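You operate a simulated robot arm through the tools that you are given. There is no shell and no other tool. Be economical: measure what you need, move in short steps, check, and stop when the job is done.

Carry out the task below with a simulated robot arm. There is one attempt and no reset: what you move stays moved.

TASK
Close the lid of the sock box.

It is judged by the outcome, as a careful person would: the job done as asked, and still so three seconds after it is handed in. It fails if anything else is knocked over, pushed out of place, dropped, spilled or broken.

THE ROBOT
A 7-joint arm with a two-finger parallel gripper, fixed in place. Base frame: the origin is at the foot of the arm, x ahead of it, y to its left, z up. Lengths are in cm, angles in degrees, forces in N, time in s.
Its first joint turns from -66.0 to 66.0 degrees. Payload 2.6 kg.
Tool frame: the origin (TCP) lies between the finger pads and is the grasp point; the fingertips stand 3 cm ahead of it; z points along the fingers, y is the line along which they close. The gripper opens to 9.4 cm. The fingers are 2.8 cm wide and 1 cm thick; the gripper's body (5 by 9.6 cm) begins 5.5 cm behind the TCP.
Orientation is that of the tool frame in the base frame, as a unit quaternion [x, y, z, w]. With the fingers straight down and closing along the base's y, the tool's x points along the base's -x, its y along +y and its z along -z.

THE INTERFACE
- The arm moves only by the tool drive_tool. Its argument "deltas" is a list of rows, each a list of 7 numbers: the shift along the tool's x, y, z in cm, then the turn, a rotation vector about the tool's x, y, z in degrees, then the finger opening in cm, from 0 to 9.4. In form: [[tx, ty, tz, rx, ry, rz, fingers], ...]. A call has 1 to 20 rows; each row shifts and turns the commanded pose from where the row before left it, along the tool's axes as they then stand. A row lasts 0.2 s, in which the tool goes at most 5 cm and 8.6 degrees; a call with a longer step from one row to the next is refused whole, and so is a gripper value outside its range. A pose out of reach is approached as far as the arm can. The call stops where the force on the tool passes 40 N (or 10 N more than at its start, if that is more) or the arm is blocked; 0.2 s more then pass. The fingers move at their own pace (about 7.2 cm/s each) and stop on an object; they squeeze with about 28 N. The grip force told is the motor's: it shows also when the fingers shut on nothing. Time passes only in rows, and 0.2 s behind the last, so rows that do not move let the fingers close. It gives the time, the measured TCP pose, the force on the tool (base axes), the opening and the grip force at its end, in the units of the frame above (readings bear some noise).
- Cameras (640 x 400 px; columns grow to the right, rows downward): "scene" is fixed at [3.67, 42.6, 55.96]; the picture's right is [-0.87, -0.49, 0.00], its down [-0.32, 0.57, -0.76] and it looks along [0.37, -0.66, -0.65] (base axes); focal length 370 px, centre (320, 200). "wrist" rides on the gripper at [-3.7, 0, -5.8] in the tool frame; the picture's right is [0.00, -1.00, 0.00], its down [0.97, 0.00, -0.24] and it looks along [0.24, 0.00, 0.97] (tool axes); focal length 218 px, centre (320, 200).
- snapshot(camera): a new picture of that camera. No time passes.
- pixel_to_xyz(camera, pixels): for up to 12 pixels [column, row] of the newest picture of that camera ("zoom" is the newest enlarged one), the place [x, y, z] in the base frame of the surface seen there, good to about 0.2 cm, but the place of the scene camera against the robot may be out by one fixed shift of up to 1.8 cm in any direction. No time passes.
- enlarge(camera, box): a new picture of the part [left, top, right, bottom] of that camera's present view, enlarged. No time passes.
- job_done(): hands the job in; it is judged then, once.

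Work in short steps. Measure before you move; look again where a grasp or a placing could have gone wrong, and mend it. You have 60 turns and 20 pictures in all, the two below and enlarged ones among them. Open the gripper and draw the arm clear of the work before you hand the job in, unless the task says otherwise; then end with one line.

The tools are called after ">>>" as name(argument=value, ...) on one line, values as JSON. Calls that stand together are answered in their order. drive_tool: Moves the arm, as the interface text tells. Its arguments: {"type":"object","properties":{"deltas":{"type":"array"}},"required":["deltas"]} The other tools are called the same way: snapshot (camera) takes a picture; pixel_to_xyz (camera, pixels) gives the place of the surface under pixels of a picture; enlarge (camera, box) takes an enlarged picture of a part of a camera's view; job_done () hands the job in.

At the start:

```text
time: 0.0
position: [45.4, -1.25, 24.0]
ee_rot: [0.0, 1.0, 0.0, 0.0]
ft_force: [0.1, 0.2, 0.6]
opening: 9.42
gripper_force: 0.2
```

scene: 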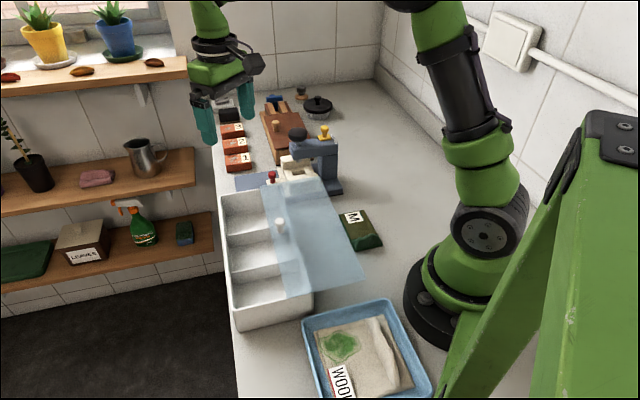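
wrist: 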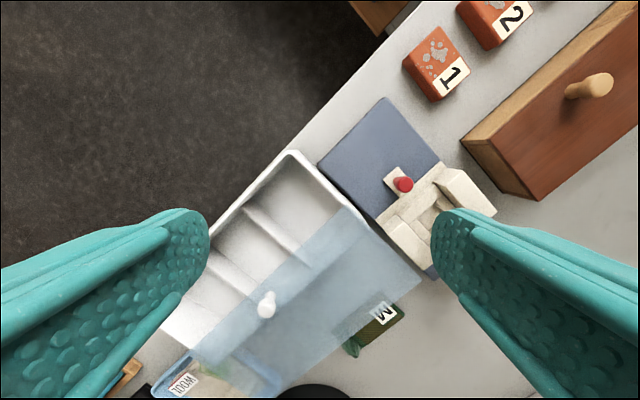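

The pictures show a white compartment box with a translucent lid and knob around scene (280,225). I'll enlarge that area to see how the lid sits.

>>> enlarge(camera="scene", box=[200, 150, 400, 340])

>>> enlarge(camera="wrist", box=[140, 130, 460, 400])

>>> pixel_to_xyz(camera="scene", pixels=[[222, 195], [233, 325], [313, 310], [280, 222], [280, 232], [262, 187], [316, 178], [366, 281], [288, 298], [250, 258], [340, 230], [330, 290]])

>>> pixel_to_xyz(camera="wrist", pixels=[[290, 152], [346, 207], [422, 280], [266, 298], [272, 318], [320, 270], [192, 352], [265, 190], [268, 395], [400, 185], [370, 340], [165, 330]])

```text
2.11 times, centred on (300, 245) of scene
```

zoom: 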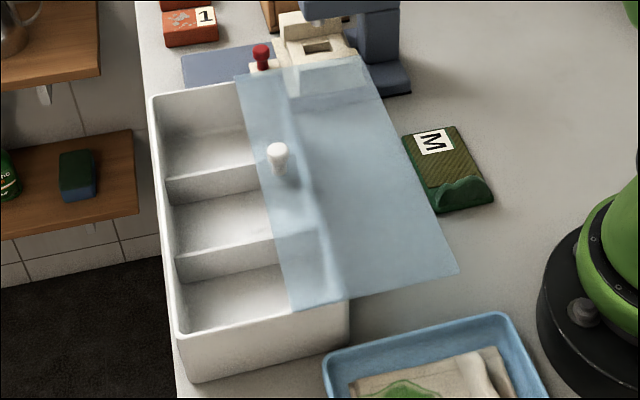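

```text
1.48 times, centred on (300, 265) of wrist
```

zoom: 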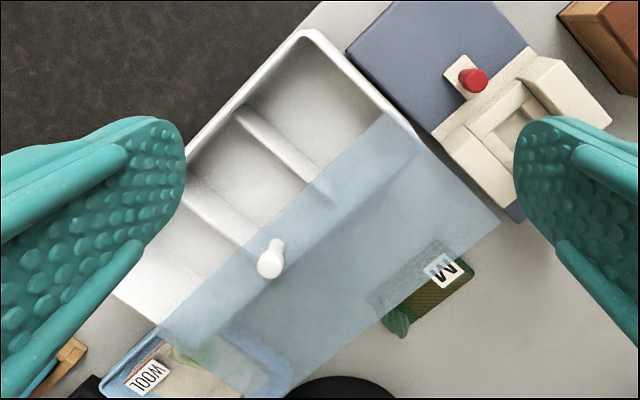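

```text
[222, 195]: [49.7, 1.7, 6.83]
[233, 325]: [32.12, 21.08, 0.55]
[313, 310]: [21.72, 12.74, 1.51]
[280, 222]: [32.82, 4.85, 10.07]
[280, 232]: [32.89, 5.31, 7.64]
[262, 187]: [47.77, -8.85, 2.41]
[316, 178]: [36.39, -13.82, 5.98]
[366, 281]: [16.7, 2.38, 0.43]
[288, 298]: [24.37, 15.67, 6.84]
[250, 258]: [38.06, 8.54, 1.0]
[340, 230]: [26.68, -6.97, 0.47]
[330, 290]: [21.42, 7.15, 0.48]
```

```text
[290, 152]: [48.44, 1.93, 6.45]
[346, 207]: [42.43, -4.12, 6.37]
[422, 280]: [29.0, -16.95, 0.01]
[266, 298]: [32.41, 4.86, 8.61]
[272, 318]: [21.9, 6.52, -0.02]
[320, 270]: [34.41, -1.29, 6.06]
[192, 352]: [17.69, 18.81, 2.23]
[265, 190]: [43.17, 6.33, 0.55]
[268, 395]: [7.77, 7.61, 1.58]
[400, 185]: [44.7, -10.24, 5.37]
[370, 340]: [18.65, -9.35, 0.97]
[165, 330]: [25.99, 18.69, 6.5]
```

The lid sits in the box's long sides, drawn back about 8 cm toward the robot. Its leading edge runs from about (42.5,-3.8) to (21.8,15.6), so it closes along about (+0.68,+0.73), with the knob at about (32.5,4.9). I move above the knob, turning 43° so the fingers close along the slide, and look again.

>>> drive_tool(deltas=[[3.2, 1.55, 1.5, 0, 0, 0, 9.4], [3.2, 1.55, 1.5, 0, 0, 0, 9.4], [3.2, 1.55, 1.5, 0, 0, 0, 9.4], [3.2, 1.55, 1.5, 0, 0, 0, 9.4], [0, 0, 0, 0, 0, 7.2, 9.4], [0, 0, 0, 0, 0, 7.2, 9.4], [0, 0, 0, 0, 0, 7.2, 9.4], [0, 0, 0, 0, 0, 7.2, 9.4], [0, 0, 0, 0, 0, 7.2, 9.4], [0, 0, 0, 0, 0, 7.2, 9.4], [0, 0, 0, 0, 0, 0, 5]])

>>> snapshot(camera="wrist")

>>> snapshot(camera="scene")

```text
time: 2.4
position: [32.66, 5.02, 17.94]
ee_rot: [0.37, 0.929, 0.001, 0.0]
ft_force: [-1.1, -0.4, -0.2]
opening: 5.01
gripper_force: 0.6
```

```text
15 pictures are left
```

wrist: 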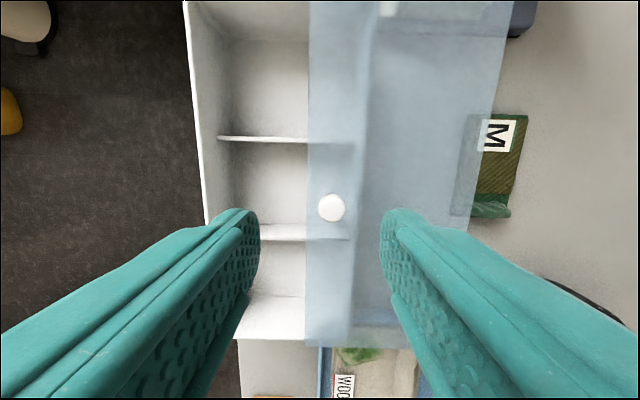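

```text
14 pictures are left
```

scene: 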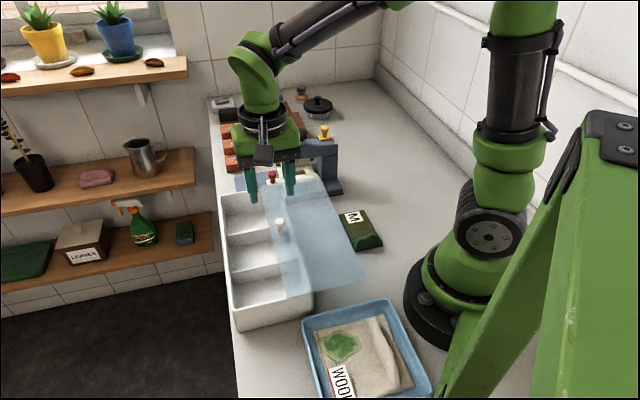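

Well aligned: the lid's edge is vertical in the wrist picture and the knob is at (331,207). I measure the knob, the lid edge and the rim.

>>> pixel_to_xyz(camera="wrist", pixels=[[331, 207], [325, 207], [337, 208], [331, 217], [331, 196], [310, 200], [195, 150], [200, 180], [228, 150], [275, 330], [280, 313], [360, 200]])

>>> enlarge(camera="wrist", box=[180, 100, 500, 300])

```text
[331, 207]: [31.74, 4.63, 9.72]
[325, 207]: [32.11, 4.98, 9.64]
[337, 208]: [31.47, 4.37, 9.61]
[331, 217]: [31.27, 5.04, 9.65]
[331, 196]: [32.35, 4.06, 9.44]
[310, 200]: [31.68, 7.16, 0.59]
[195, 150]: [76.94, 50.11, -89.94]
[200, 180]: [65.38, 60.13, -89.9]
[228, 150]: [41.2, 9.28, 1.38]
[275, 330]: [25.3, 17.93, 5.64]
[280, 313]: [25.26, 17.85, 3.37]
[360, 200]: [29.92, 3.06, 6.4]
```

```text
2.00 times, centred on (340, 200) of wrist
```

zoom: 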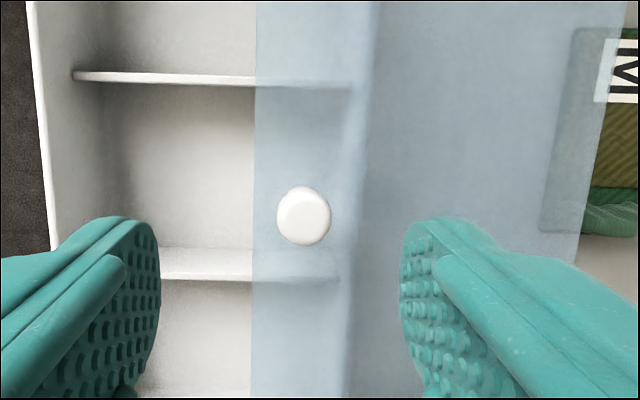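

Knob centre is about (31.8,4.65), top at z≈9.65, and the lid at about 6.6. I centre over it and descend to TCP z≈10.4, so the tips stop at about 7.4, still above the lid.

>>> drive_tool(deltas=[[0.3, -0.8, 0, 0, 0, 0, 5], [0, 0, 2, 0, 0, 0, 5], [0, 0, 2, 0, 0, 0, 5], [0, 0, 2, 0, 0, 0, 5], [0, 0, 1, 0, 0, 0, 5], [0, 0, 0.5, 0, 0, 0, 5], [0, 0, 0, 0, 0, 0, 5]])

>>> snapshot(camera="wrist")

```text
time: 4.0
position: [31.85, 4.58, 10.41]
ee_rot: [0.368, 0.93, 0.001, 0.0]
ft_force: [0.5, 0.7, -0.7]
opening: 5.02
gripper_force: 0.0
```

```text
12 pictures are left
```

wrist: 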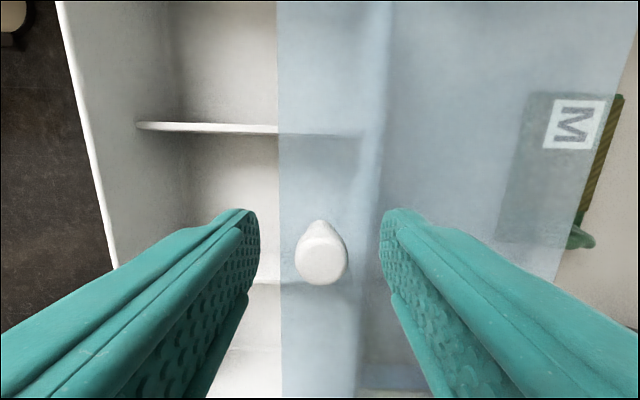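

The knob at (320,255) is centred between the fingers, with no contact. I close on it.

>>> drive_tool(deltas=[[0, 0, 0, 0, 0, 0, 3], [0, 0, 0, 0, 0, 0, 2], [0, 0, 0, 0, 0, 0, 1], [0, 0, 0, 0, 0, 0, 0.8], [0, 0, 0, 0, 0, 0, 0.8]])

```text
time: 5.2
position: [31.82, 4.69, 10.36]
ee_rot: [0.368, 0.93, 0.0, 0.001]
ft_force: [0.3, 0.8, -2.1]
opening: 1.79
gripper_force: 45.7
```

The knob is held at an opening of 1.79. I slide gently along tool +y for 2 cm and check the force.

>>> drive_tool(deltas=[[0, 0.4, 0, 0, 0, 0, 0.8], [0, 0.4, 0, 0, 0, 0, 0.8], [0, 0.4, 0, 0, 0, 0, 0.8], [0, 0.4, 0, 0, 0, 0, 0.8], [0, 0.4, 0, 0, 0, 0, 0.8]])

>>> snapshot(camera="wrist")

```text
time: 6.4
position: [33.17, 5.94, 10.44]
ee_rot: [0.368, 0.93, 0.001, 0.001]
ft_force: [1.0, -3.3, 19.7]
opening: 1.76
gripper_force: 44.9
```

```text
11 pictures are left
```

wrist: 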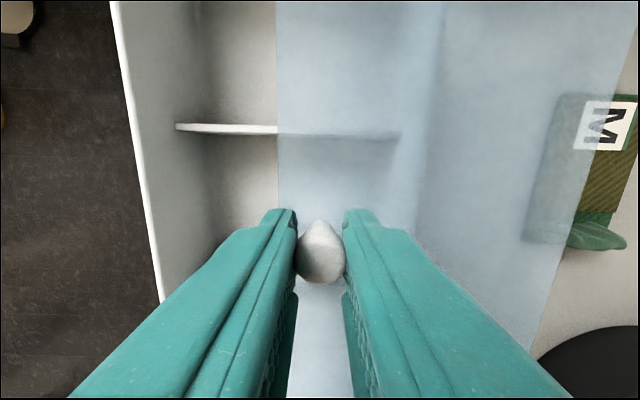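

The lid follows straight, but Fz has reached +20 N, so I'm pressing down a little. I ease up 0.1 cm and go on.

>>> drive_tool(deltas=[[0, 0, -0.1, 0, 0, 0, 0.8], [0, 0.4, 0, 0, 0, 0, 0.8], [0, 0.4, 0, 0, 0, 0, 0.8]])

```text
time: 7.2
position: [33.85, 6.67, 10.25]
ee_rot: [0.368, 0.93, -0.001, 0.0]
ft_force: [5.2, -6.3, 7.1]
opening: 1.78
gripper_force: 45.1
```

Force is lower now, so I continue.

>>> drive_tool(deltas=[[0, 0.4, 0, 0, 0, 0, 0.8], [0, 0.4, 0, 0, 0, 0, 0.8], [0, 0.4, 0, 0, 0, 0, 0.8], [0, 0.4, 0, 0, 0, 0, 0.8], [0, 0.4, 0, 0, 0, 0, 0.8]])

>>> snapshot(camera="scene")

```text
time: 8.4
position: [35.05, 7.84, 10.4]
ee_rot: [0.369, 0.929, -0.003, -0.002]
ft_force: [11.7, -13.2, -32.2]
opening: 1.81
gripper_force: 44.6
```

```text
10 pictures are left
```

scene: 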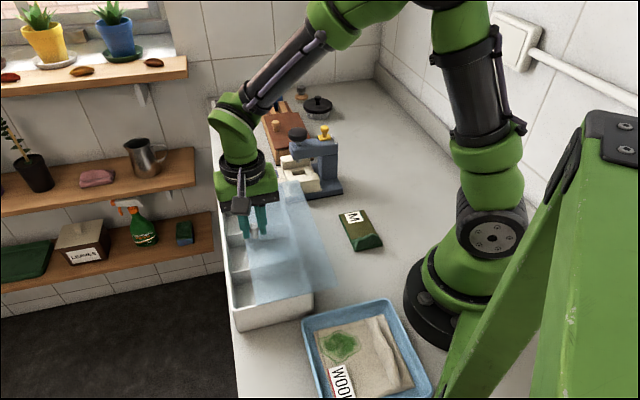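

Sideways force (17 N along -tool x) and Fz -32 N show the rigid grip is fighting the groove; actual travel is nearer 45.7°. I loosen the fingers to 2.6 cm so the rear finger just pushes the knob, and check the forces.

>>> drive_tool(deltas=[[0, 0, 0, 0, 0, 0, 2.6], [0, 0, 0, 0, 0, 0, 2.6], [-0.1, 0, 0, 0, 0, 2.3, 2.6]])

>>> snapshot(camera="wrist")

```text
time: 9.2
position: [35.18, 7.79, 10.46]
ee_rot: [0.387, 0.922, 0.001, 0.001]
ft_force: [0.2, 0.5, -1.2]
opening: 2.57
gripper_force: 0.1
```

```text
9 pictures are left
```

wrist: 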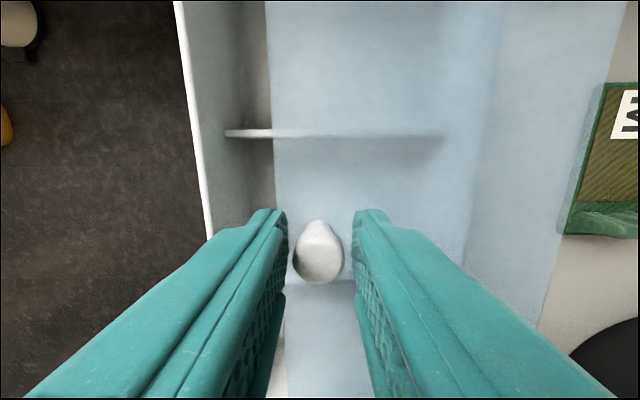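

All forces are gone. About 3.3 cm remain (lid edge u≈278 against rim u≈205). I push with the rear finger.

>>> drive_tool(deltas=[[0, 0.4, 0, 0, 0, 0, 2.6], [0, 0.4, 0, 0, 0, 0, 2.6], [0, 0.4, 0, 0, 0, 0, 2.6], [0, 0.4, 0, 0, 0, 0, 2.6], [0, 0.3, 0, 0, 0, 0, 2.6], [0, 0.3, 0, 0, 0, 0, 2.6]])

>>> snapshot(camera="wrist")

```text
time: 10.6
position: [36.73, 9.53, 10.46]
ee_rot: [0.387, 0.922, 0.0, 0.001]
ft_force: [-0.3, -0.7, -0.8]
opening: 2.69
gripper_force: 1.0
```

```text
8 pictures are left
```

wrist: 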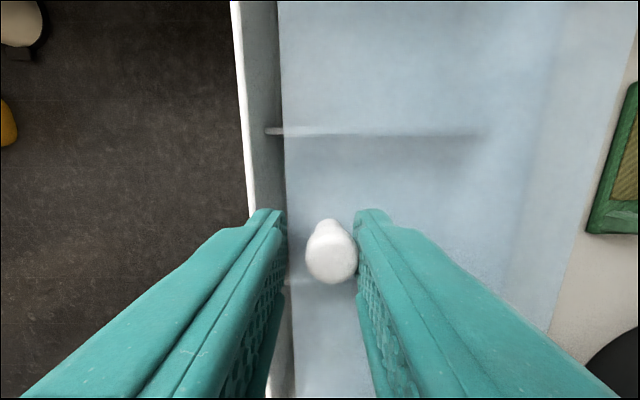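

It slides freely with under 1 N. About 1.8 cm to the outer rim remains; I push 1.2 cm in small steps.

>>> drive_tool(deltas=[[0, 0.3, 0, 0, 0, 0, 2.6], [0, 0.3, 0, 0, 0, 0, 2.6], [0, 0.2, 0, 0, 0, 0, 2.6], [0, 0.2, 0, 0, 0, 0, 2.6], [0, 0.2, 0, 0, 0, 0, 2.6]])

>>> enlarge(camera="wrist", box=[200, 0, 520, 200])

```text
time: 11.8
position: [37.79, 10.3, 10.47]
ee_rot: [0.387, 0.922, 0.0, 0.0]
ft_force: [-0.2, -0.4, 0.5]
opening: 2.67
gripper_force: 0.5
```

```text
2.00 times, centred on (360, 100) of wrist
```

zoom: 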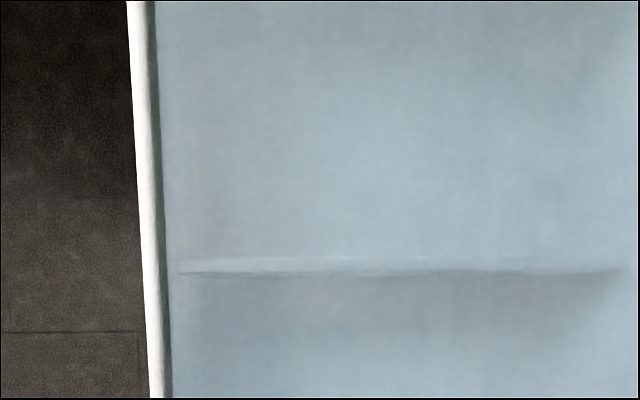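

A gap of about 0.25 cm remains before the rim's inner face. I push on in 0.1 cm steps.

>>> drive_tool(deltas=[[0, 0.1, 0, 0, 0, 0, 2.6], [0, 0.1, 0, 0, 0, 0, 2.6], [0, 0.1, 0, 0, 0, 0, 2.6], [0, 0, 0, 0, 0, 0, 2.6]])

>>> enlarge(camera="wrist", box=[200, 0, 520, 200])

```text
time: 12.8
position: [37.83, 10.73, 10.5]
ee_rot: [0.387, 0.922, 0.0, 0.0]
ft_force: [-0.8, -0.7, -0.5]
opening: 2.64
gripper_force: 0.1
```

```text
2.00 times, centred on (360, 100) of wrist
```

zoom: 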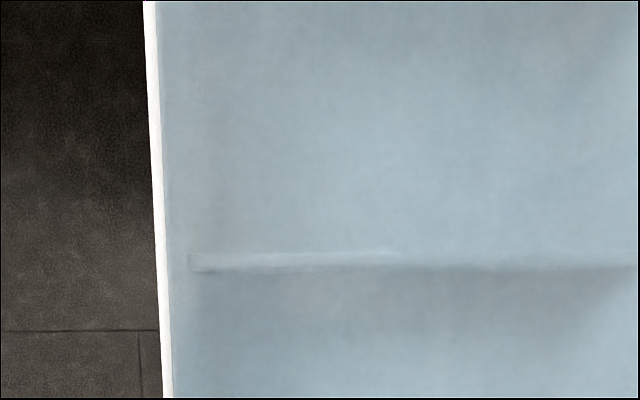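

The lid now overlaps the rim, with about 0.25 cm of rim showing and no stop felt. I push two more small steps, to flush.

>>> drive_tool(deltas=[[0, 0.1, 0, 0, 0, 0, 2.6], [0, 0.1, 0, 0, 0, 0, 2.6], [0, 0, 0, 0, 0, 0, 2.6]])

>>> snapshot(camera="wrist")

```text
time: 13.6
position: [37.84, 10.86, 10.4]
ee_rot: [0.387, 0.922, 0.0, 0.0]
ft_force: [-0.6, -1.0, -0.4]
opening: 2.66
gripper_force: 1.0
```

```text
5 pictures are left
```

wrist: 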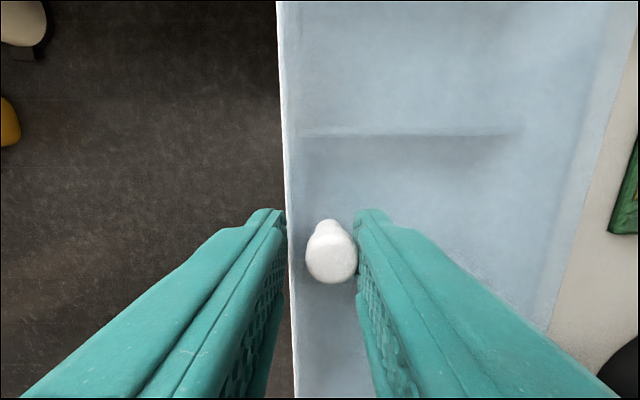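

Nearly flush (a rim sliver of 2–3 px at u≈285). I push one more 0.15 cm while watching for a stop, then raise straight up to look at it all.

>>> drive_tool(deltas=[[0, 0.08, 0, 0, 0, 0, 2.6], [0, 0.07, 0, 0, 0, 0, 2.6], [0, 0, 0, 0, 0, 0, 2.6]])

```text
time: 14.4
position: [38.17, 10.76, 10.39]
ee_rot: [0.386, 0.922, 0.0, 0.0]
ft_force: [-0.6, -0.5, 0.0]
opening: 2.66
gripper_force: 0.0
```

>>> drive_tool(deltas=[[0, -0.3, 0, 0, 0, 0, 3.2], [0, 0, 0, 0, 0, 0, 4], [0, 0, -2, 0, 0, 0, 4], [0, 0, -3, 0, 0, 0, 4], [0, 0, -3, 0, 0, 0, 4], [0, -4, -3, 0, 0, 0, 4], [0, -4, 0, 0, 0, 0, 4], [0, 0, 0, 0, 0, 0, 4]])

>>> snapshot(camera="wrist")

>>> enlarge(camera="scene", box=[200, 150, 400, 340])

```text
time: 16.2
position: [32.35, 4.92, 21.63]
ee_rot: [0.387, 0.922, -0.001, 0.0]
ft_force: [0.4, -0.3, 0.1]
opening: 4.01
gripper_force: 0.1
```

```text
4 pictures are left
```

wrist: 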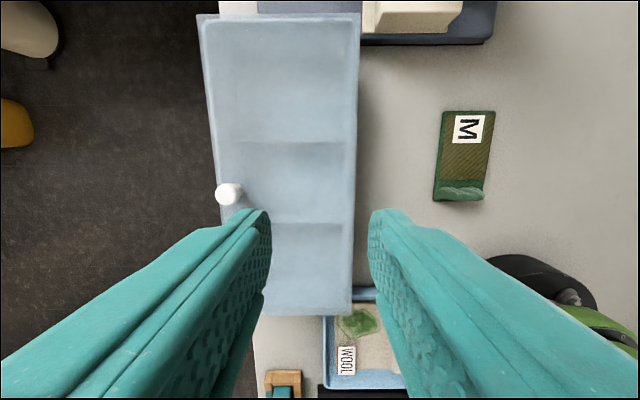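

```text
2.11 times, centred on (300, 245) of scene
```

zoom: 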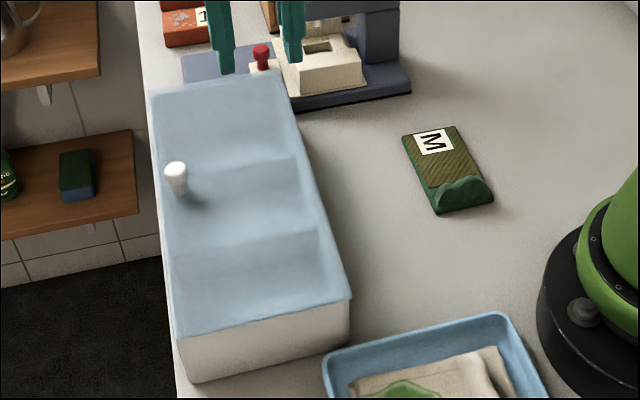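

The lid covers the whole box. I check both edges closely for over- or undershoot.

>>> enlarge(camera="wrist", box=[180, 0, 380, 125])

```text
3.20 times, centred on (280, 62) of wrist
```

zoom: 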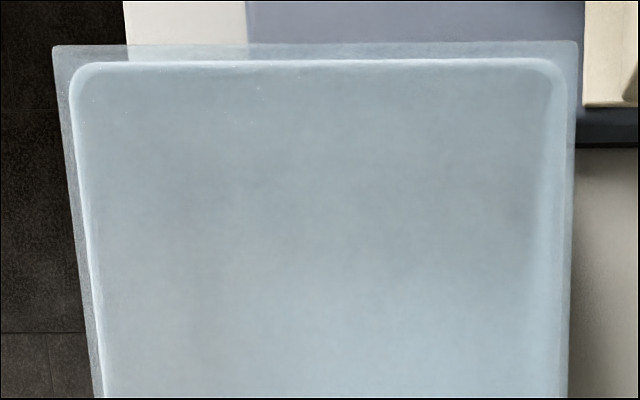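

The lid overhangs the rim evenly on both long sides, nothing else has moved, and the open gripper is clear at z≈21.6. I hand in.

>>> job_done()

```text
The job is handed in.
```

The sock box lid is closed: it covers the whole box with an even overhang on both long sides, nothing else was disturbed, and the arm is drawn clear.
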